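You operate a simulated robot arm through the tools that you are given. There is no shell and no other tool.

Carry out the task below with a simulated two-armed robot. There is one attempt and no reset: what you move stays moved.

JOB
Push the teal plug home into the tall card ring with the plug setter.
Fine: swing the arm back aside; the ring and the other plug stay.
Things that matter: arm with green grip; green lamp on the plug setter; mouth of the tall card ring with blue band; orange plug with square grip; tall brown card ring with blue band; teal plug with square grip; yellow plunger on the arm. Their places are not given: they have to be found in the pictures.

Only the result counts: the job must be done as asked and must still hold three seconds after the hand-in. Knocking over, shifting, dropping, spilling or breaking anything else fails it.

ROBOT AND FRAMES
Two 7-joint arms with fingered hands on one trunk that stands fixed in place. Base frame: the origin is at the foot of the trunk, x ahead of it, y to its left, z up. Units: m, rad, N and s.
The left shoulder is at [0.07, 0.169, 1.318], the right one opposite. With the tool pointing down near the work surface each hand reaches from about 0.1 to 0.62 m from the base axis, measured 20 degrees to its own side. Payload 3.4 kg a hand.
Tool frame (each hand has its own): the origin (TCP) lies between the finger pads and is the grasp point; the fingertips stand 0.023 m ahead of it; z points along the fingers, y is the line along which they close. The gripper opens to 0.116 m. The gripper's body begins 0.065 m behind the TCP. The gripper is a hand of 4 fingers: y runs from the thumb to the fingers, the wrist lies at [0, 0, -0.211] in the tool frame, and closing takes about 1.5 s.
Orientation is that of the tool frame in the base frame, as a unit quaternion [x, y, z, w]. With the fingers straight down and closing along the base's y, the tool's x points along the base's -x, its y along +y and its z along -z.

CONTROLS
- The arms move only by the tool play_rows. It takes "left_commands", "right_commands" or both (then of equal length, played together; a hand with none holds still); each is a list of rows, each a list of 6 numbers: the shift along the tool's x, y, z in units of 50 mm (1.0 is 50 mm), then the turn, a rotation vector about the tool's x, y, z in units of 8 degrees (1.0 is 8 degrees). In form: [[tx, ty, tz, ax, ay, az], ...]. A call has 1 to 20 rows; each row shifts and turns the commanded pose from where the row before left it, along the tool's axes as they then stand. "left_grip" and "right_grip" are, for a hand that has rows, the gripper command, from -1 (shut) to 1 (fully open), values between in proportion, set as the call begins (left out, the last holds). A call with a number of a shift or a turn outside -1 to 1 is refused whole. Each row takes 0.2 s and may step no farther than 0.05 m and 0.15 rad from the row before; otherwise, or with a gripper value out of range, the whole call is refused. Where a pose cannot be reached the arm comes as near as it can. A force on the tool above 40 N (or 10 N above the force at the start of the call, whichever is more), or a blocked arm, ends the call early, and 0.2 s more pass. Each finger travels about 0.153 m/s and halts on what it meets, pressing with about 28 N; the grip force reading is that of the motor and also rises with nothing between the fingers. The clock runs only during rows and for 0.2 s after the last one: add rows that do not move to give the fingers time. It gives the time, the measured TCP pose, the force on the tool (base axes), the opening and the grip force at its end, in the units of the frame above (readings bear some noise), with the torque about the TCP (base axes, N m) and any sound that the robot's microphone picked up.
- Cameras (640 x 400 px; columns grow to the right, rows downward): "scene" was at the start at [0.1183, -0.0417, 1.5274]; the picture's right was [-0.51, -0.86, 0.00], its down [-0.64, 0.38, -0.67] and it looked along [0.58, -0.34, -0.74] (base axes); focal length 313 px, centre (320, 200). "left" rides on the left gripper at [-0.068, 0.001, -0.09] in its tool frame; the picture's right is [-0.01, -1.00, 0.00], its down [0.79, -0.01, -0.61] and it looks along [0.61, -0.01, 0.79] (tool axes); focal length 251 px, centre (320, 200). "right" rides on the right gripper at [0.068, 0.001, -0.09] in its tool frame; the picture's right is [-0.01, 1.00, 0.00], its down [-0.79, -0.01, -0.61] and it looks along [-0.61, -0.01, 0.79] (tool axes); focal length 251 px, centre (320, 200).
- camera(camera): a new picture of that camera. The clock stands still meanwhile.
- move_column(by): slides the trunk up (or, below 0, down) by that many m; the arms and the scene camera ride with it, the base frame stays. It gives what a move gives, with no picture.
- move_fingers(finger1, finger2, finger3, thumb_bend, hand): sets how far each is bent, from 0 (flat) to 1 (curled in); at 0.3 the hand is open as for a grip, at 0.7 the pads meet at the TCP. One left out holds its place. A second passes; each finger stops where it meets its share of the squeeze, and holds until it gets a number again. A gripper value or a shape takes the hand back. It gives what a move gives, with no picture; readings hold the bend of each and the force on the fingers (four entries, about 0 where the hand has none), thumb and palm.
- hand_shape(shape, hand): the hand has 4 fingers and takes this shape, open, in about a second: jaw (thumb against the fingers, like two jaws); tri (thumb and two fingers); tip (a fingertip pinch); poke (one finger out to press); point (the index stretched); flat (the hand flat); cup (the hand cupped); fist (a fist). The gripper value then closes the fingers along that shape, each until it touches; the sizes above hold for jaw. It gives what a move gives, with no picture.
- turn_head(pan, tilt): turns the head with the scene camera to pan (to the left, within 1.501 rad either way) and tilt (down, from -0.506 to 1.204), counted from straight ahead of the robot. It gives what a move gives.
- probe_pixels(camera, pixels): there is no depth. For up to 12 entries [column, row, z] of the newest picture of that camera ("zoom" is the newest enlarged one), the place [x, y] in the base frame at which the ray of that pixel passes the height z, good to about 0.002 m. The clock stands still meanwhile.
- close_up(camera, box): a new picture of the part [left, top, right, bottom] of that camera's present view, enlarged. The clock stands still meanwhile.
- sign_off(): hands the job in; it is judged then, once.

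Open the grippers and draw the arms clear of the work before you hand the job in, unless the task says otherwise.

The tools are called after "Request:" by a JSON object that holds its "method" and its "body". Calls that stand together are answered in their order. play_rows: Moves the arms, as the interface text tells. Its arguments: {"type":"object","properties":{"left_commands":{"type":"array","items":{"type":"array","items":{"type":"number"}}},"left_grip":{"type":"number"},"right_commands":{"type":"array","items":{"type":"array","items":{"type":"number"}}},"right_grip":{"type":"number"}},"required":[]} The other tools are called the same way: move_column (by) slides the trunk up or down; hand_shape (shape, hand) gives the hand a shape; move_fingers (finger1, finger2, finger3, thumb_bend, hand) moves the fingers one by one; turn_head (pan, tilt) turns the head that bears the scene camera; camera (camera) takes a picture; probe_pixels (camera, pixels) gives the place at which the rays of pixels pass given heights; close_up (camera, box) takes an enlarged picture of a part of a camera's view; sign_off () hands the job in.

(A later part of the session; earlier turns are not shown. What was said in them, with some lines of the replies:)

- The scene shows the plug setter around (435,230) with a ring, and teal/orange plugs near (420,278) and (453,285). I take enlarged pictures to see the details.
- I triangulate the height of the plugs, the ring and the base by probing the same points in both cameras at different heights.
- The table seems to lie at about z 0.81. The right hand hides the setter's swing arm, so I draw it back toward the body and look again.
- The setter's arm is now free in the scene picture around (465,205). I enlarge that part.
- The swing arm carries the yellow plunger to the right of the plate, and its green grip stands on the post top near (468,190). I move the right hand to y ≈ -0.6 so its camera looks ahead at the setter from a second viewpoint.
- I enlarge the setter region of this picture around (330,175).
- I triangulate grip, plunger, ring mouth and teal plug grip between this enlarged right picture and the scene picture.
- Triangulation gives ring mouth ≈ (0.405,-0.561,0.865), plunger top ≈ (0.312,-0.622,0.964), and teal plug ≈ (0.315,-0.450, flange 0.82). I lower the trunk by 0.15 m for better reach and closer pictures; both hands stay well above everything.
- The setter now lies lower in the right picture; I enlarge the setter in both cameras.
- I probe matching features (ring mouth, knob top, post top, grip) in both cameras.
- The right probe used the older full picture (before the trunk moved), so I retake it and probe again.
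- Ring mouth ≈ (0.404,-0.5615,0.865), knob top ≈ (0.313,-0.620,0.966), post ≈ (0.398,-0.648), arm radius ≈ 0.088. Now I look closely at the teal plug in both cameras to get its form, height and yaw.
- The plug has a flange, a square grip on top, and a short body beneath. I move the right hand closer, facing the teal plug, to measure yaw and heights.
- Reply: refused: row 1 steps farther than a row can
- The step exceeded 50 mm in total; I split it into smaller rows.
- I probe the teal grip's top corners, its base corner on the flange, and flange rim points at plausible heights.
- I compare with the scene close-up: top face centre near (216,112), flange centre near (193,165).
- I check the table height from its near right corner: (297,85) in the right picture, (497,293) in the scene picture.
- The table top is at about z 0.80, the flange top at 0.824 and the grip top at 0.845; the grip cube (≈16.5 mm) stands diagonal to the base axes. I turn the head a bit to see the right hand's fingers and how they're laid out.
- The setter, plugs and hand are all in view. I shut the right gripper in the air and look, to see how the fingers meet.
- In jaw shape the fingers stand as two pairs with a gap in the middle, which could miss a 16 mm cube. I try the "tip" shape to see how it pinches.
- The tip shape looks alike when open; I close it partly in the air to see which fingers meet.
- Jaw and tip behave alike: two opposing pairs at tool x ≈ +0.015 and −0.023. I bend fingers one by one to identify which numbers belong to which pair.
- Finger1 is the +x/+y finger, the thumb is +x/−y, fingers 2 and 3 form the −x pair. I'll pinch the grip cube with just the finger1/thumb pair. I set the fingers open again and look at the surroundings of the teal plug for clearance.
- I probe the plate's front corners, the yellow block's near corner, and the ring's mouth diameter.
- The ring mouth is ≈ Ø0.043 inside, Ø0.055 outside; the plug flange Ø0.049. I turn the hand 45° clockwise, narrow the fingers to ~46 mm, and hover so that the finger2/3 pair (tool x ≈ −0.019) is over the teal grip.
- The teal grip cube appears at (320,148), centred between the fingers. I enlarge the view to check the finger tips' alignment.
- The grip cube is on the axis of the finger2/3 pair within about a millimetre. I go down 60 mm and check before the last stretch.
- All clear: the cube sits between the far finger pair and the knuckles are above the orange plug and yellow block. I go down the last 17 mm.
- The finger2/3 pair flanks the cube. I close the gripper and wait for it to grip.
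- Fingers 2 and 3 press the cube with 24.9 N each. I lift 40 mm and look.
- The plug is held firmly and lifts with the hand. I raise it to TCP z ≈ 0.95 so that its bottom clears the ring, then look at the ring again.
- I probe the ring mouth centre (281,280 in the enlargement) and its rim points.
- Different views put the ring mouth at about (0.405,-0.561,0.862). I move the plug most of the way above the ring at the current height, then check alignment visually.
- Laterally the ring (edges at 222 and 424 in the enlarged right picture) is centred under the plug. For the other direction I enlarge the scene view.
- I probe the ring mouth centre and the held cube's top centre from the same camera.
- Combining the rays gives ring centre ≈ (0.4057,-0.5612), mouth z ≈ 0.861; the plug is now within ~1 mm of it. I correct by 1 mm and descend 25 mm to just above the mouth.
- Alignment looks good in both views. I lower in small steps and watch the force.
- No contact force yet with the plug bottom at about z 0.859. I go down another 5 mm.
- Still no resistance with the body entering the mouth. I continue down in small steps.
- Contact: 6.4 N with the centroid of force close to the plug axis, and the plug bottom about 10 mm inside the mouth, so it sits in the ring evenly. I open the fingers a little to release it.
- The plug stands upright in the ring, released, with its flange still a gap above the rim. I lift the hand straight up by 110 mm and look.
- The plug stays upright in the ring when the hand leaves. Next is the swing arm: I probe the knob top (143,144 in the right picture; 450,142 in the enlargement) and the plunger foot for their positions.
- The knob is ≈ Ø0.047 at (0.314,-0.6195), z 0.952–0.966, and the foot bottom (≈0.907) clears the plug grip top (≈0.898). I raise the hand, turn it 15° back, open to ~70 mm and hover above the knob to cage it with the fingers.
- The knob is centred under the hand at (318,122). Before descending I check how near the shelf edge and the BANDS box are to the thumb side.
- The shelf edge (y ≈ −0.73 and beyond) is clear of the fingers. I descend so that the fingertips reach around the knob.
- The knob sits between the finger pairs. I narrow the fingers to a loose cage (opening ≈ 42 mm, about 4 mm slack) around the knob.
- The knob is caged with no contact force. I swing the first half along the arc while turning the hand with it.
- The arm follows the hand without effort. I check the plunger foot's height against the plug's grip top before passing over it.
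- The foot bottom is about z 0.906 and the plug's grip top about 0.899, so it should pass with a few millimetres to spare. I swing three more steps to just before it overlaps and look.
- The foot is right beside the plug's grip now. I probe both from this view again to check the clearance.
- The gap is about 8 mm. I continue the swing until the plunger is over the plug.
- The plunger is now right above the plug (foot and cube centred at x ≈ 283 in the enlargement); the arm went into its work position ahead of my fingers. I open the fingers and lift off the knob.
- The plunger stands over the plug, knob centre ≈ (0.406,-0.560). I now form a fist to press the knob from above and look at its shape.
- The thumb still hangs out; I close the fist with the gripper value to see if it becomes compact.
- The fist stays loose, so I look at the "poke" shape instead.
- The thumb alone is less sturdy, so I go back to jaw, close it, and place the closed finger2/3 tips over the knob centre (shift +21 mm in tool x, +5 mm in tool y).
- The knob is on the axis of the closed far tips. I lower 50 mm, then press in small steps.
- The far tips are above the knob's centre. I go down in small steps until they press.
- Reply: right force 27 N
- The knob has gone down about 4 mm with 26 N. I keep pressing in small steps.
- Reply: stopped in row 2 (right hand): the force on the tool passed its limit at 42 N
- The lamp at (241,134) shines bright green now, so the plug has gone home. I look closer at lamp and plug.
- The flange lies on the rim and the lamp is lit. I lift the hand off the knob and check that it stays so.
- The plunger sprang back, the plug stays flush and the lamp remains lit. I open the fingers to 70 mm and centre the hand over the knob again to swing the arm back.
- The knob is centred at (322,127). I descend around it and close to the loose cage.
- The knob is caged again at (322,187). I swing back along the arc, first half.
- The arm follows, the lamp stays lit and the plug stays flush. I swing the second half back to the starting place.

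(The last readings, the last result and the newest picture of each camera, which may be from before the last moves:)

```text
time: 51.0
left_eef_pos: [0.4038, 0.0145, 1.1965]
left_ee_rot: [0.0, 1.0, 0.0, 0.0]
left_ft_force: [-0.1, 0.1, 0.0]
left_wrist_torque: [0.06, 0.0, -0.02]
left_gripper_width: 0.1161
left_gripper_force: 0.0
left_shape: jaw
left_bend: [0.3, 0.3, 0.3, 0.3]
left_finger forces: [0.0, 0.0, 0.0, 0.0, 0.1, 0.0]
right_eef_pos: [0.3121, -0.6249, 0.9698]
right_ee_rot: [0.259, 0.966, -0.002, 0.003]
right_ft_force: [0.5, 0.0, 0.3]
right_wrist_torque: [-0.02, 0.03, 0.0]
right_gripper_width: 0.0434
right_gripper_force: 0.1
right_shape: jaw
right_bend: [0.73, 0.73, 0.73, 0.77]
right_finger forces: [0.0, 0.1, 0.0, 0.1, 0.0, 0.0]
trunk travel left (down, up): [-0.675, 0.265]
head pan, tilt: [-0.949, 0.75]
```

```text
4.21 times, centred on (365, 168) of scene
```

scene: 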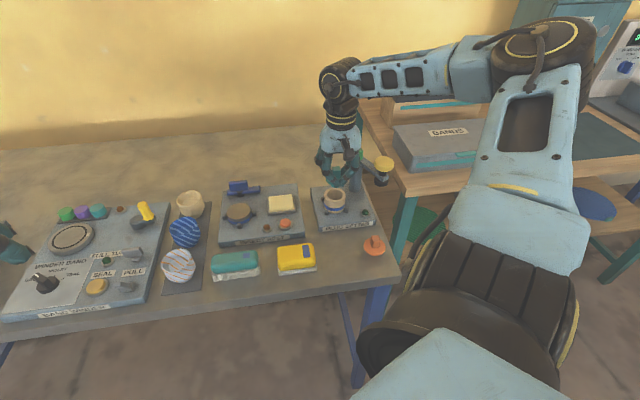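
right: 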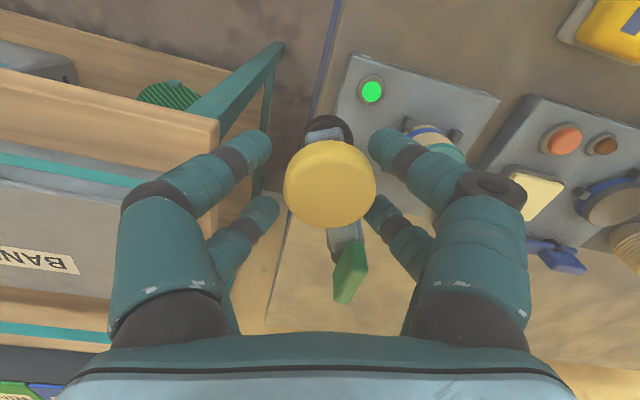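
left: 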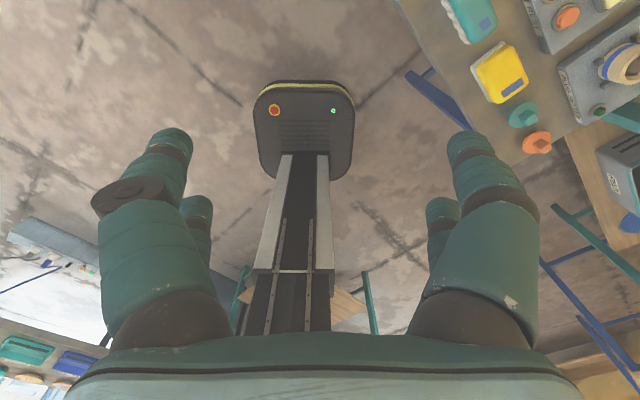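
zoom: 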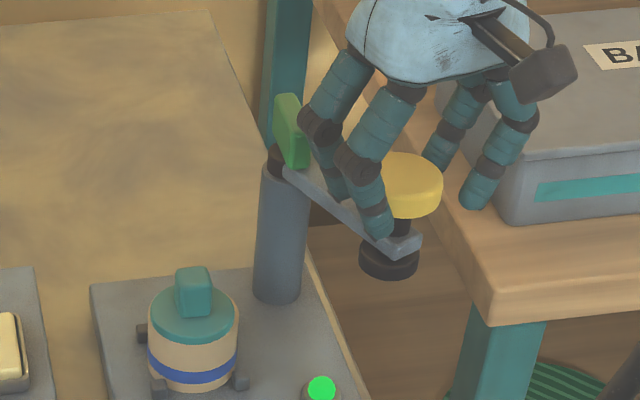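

The knob is back at ≈ (0.313,-0.620), its starting place. I nudge it 3 mm more outward to be safe, then open and lift away.

Request:
{"method": "play_rows", "body": {"right_commands": [[-0.01, -0.06, 0, 0, 0, 0], [0, 0, 0, 0, 0, 0]]}}

Request:
{"method": "play_rows", "body": {"right_commands": [[0, 0.04, 0, 0, 0, 0], [0, 0, 0, 0, 0, 0], [0, 0, 0, 0, 0, 0], [0, 0, -0.3, 0, 0, 0], [0, 0, -0.7, 0, 0, 0], [0, 0, -0.8, 0, 0, 0], [0, 0, -0.8, 0, 0, 0], [0, 0, 0, 0, 0, 0]], "right_grip": 0.2}}

Request:
{"method": "camera", "body": {"camera": "scene"}}

Request:
{"method": "camera", "body": {"camera": "right"}}

```text
time: 51.5
left_eef_pos: [0.4042, 0.0143, 1.1965]
left_ee_rot: [0.0, 1.0, 0.0, 0.0]
left_ft_force: [-0.3, 0.0, -0.5]
left_wrist_torque: [-0.02, -0.03, -0.02]
left_gripper_width: 0.116
left_gripper_force: 0.0
left_shape: jaw
left_bend: [0.3, 0.3, 0.3, 0.3]
left_finger forces: [0.1, 0.1, 0.0, 0.0, 0.0, 0.0]
right_eef_pos: [0.3108, -0.6285, 0.9701]
right_ee_rot: [0.259, 0.966, -0.002, 0.003]
right_ft_force: [-0.2, 0.5, -0.1]
right_wrist_torque: [0.01, 0.0, 0.02]
right_gripper_width: 0.0431
right_gripper_force: 0.1
right_shape: jaw
right_bend: [0.73, 0.73, 0.73, 0.77]
right_finger forces: [0.0, 0.1, 0.0, 0.0, 0.1, 0.0]
trunk travel left (down, up): [-0.675, 0.265]
head pan, tilt: [-0.949, 0.75]
```

```text
time: 53.4
left_eef_pos: [0.4051, 0.014, 1.1968]
left_ee_rot: [0.0, 1.0, -0.001, 0.0]
left_ft_force: [-0.6, -0.1, 0.6]
left_wrist_torque: [0.0, -0.02, 0.01]
left_gripper_width: 0.1159
left_gripper_force: 0.2
left_shape: jaw
left_bend: [0.3, 0.3, 0.3, 0.3]
left_finger forces: [0.0, 0.1, 0.1, 0.0, 0.0, 0.0]
right_eef_pos: [0.3118, -0.6261, 1.099]
right_ee_rot: [0.259, 0.966, -0.001, 0.003]
right_ft_force: [0.5, -0.5, 0.7]
right_wrist_torque: [-0.02, 0.0, 0.0]
right_gripper_width: 0.0691
right_gripper_force: 0.1
right_shape: jaw
right_bend: [0.71, 0.71, 0.71, 0.72]
right_finger forces: [0.0, 0.0, 0.1, 0.0, 0.0, 0.1]
trunk travel left (down, up): [-0.675, 0.265]
head pan, tilt: [-0.949, 0.75]
```

```text
taken
```

scene: 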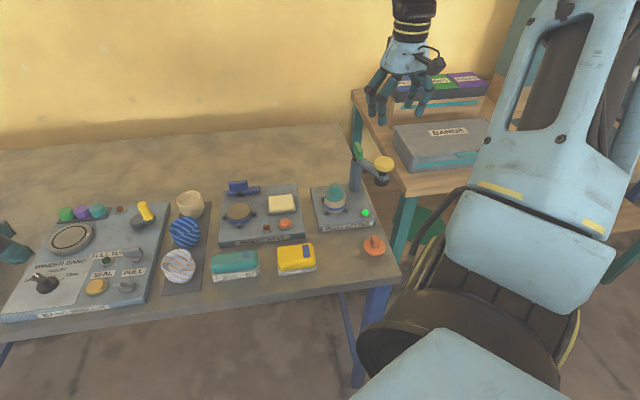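

```text
taken
```

right: 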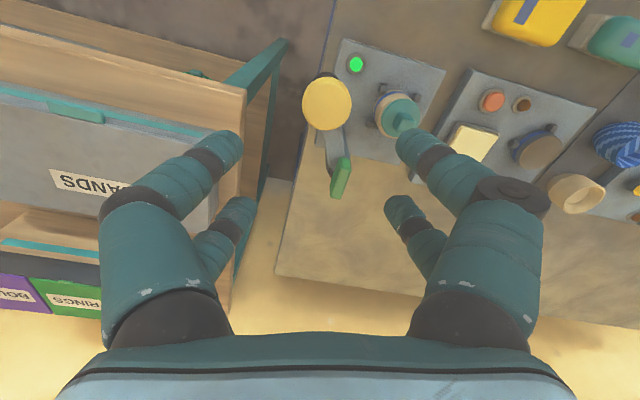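

The arm rests aside again at (383,164) and the lamp is lit. I draw the right hand back clear and open it, then check the result closely.

Request:
{"method": "play_rows", "body": {"right_commands": [[0.736, 0.156, -0.2, 0, 0, 0], [0.736, 0.156, -0.2, 0, 0, 0], [0.736, 0.156, -0.2, 0, 0, 0], [0.736, 0.156, -0.2, 0, 0, 0], [0.736, 0.156, -0.2, 0, 0, 0], [0, 0, 0, 0, 0, 0]], "right_grip": 1}}

Request:
{"method": "close_up", "body": {"camera": "scene", "box": [300, 130, 420, 225]}}

Request:
{"method": "close_up", "body": {"camera": "scene", "box": [310, 175, 360, 225]}}

Request:
{"method": "camera", "body": {"camera": "right"}}

```text
time: 54.8
left_eef_pos: [0.4051, 0.0144, 1.1966]
left_ee_rot: [0.0, 1.0, 0.0, -0.001]
left_ft_force: [0.6, -0.3, -0.3]
left_wrist_torque: [-0.01, 0.0, 0.0]
left_gripper_width: 0.1158
left_gripper_force: 0.0
left_shape: jaw
left_bend: [0.3, 0.3, 0.3, 0.3]
left_finger forces: [0.0, 0.0, 0.0, 0.0, 0.1, 0.0]
right_eef_pos: [0.1715, -0.5011, 1.1481]
right_ee_rot: [0.259, 0.966, -0.002, 0.003]
right_ft_force: [0.6, -0.2, 1.1]
right_wrist_torque: [-0.03, -0.01, 0.02]
right_gripper_width: 0.1159
right_gripper_force: 0.0
right_shape: jaw
right_bend: [0.3, 0.3, 0.3, 0.3]
right_finger forces: [0.0, 0.0, 0.1, 0.0, 0.0, 0.0]
trunk travel left (down, up): [-0.675, 0.265]
head pan, tilt: [-0.949, 0.75]
```

```text
4.21 times, centred on (360, 178) of scene
```

zoom: 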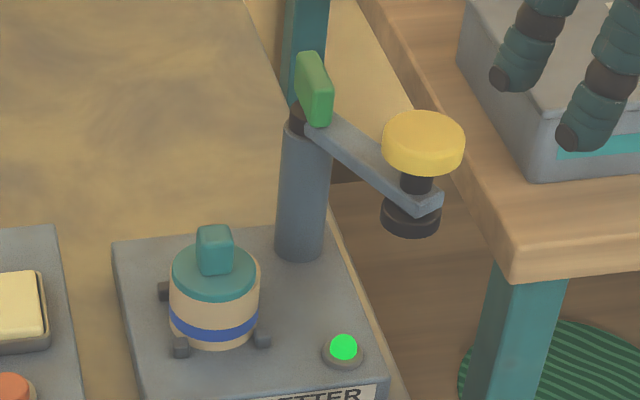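

```text
8.00 times, centred on (335, 200) of scene
```

zoom: 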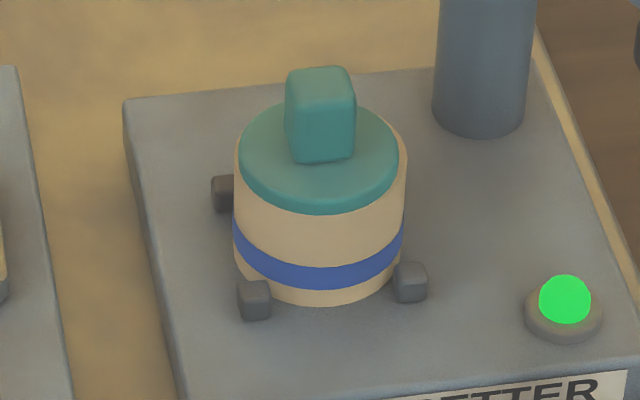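

```text
taken
```

right: 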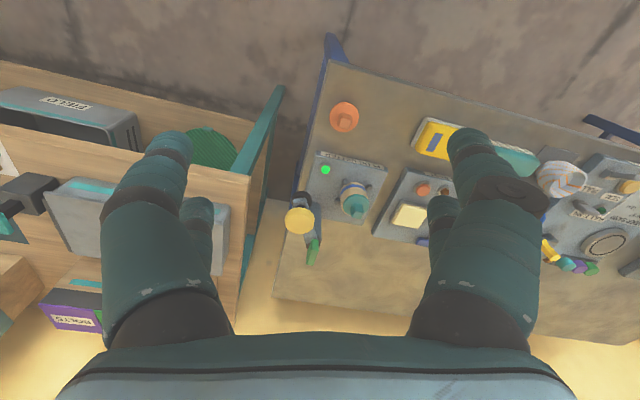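

The plug is flush in the ring, the lamp is lit, the arm is aside and the orange plug is untouched. I let two seconds pass and check once more.

Request:
{"method": "play_rows", "body": {"right_commands": [[0, 0, 0, 0, 0, 0], [0, 0, 0, 0, 0, 0], [0, 0, 0, 0, 0, 0], [0, 0, 0, 0, 0, 0], [0, 0, 0, 0, 0, 0], [0, 0, 0, 0, 0, 0], [0, 0, 0, 0, 0, 0], [0, 0, 0, 0, 0, 0], [0, 0, 0, 0, 0, 0], [0, 0, 0, 0, 0, 0]]}}

Request:
{"method": "close_up", "body": {"camera": "scene", "box": [290, 140, 410, 270]}}

```text
time: 57.0
left_eef_pos: [0.4053, 0.0148, 1.1959]
left_ee_rot: [0.0, 1.0, 0.0, 0.0]
left_ft_force: [0.4, -1.5, -0.3]
left_wrist_torque: [0.02, 0.0, -0.03]
left_gripper_width: 0.1158
left_gripper_force: 0.0
left_shape: jaw
left_bend: [0.3, 0.3, 0.3, 0.3]
left_finger forces: [0.1, 0.0, 0.0, 0.1, 0.1, 0.0]
right_eef_pos: [0.1706, -0.5005, 1.1496]
right_ee_rot: [0.259, 0.966, -0.002, 0.003]
right_ft_force: [-0.4, -0.9, 0.2]
right_wrist_torque: [0.0, 0.0, 0.02]
right_gripper_width: 0.1161
right_gripper_force: 0.0
right_shape: jaw
right_bend: [0.3, 0.3, 0.3, 0.3]
right_finger forces: [0.0, 0.0, 0.0, 0.0, 0.0, 0.1]
trunk travel left (down, up): [-0.675, 0.265]
head pan, tilt: [-0.949, 0.75]
```

```text
3.08 times, centred on (350, 205) of scene
```

zoom: 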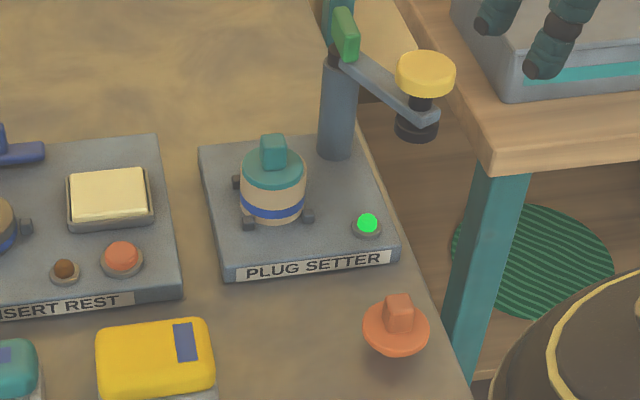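

All is steady: the teal plug is home, the lamp is green, the arm is aside, the ring and the orange plug are in place, and both hands are open and clear. I hand the job in.

Request:
{"method": "sign_off", "body": {}}

```text
The job is handed in.
```

The teal plug is pushed home in the tall card ring. Its flange sits on the rim, and the setter's green lamp came on during the press and stayed lit.

- **Pressing:** I set the plug in the ring mouth by hand, then swung the plunger over it and pressed the yellow knob. The force reached about 42 N before the press stopped.
- **Arm:** it is swung back aside, within a few millimetres of where it started.
- **Ring and other plug:** the ring is still between its pegs, and I did not touch the orange plug. Neither looks moved in the last picture.
- **Hands:** both are open and clear of the work. I also lowered the trunk by 0.15 m and turned the head to see and reach better.

I let about two seconds pass before handing in, and nothing changed in that time.
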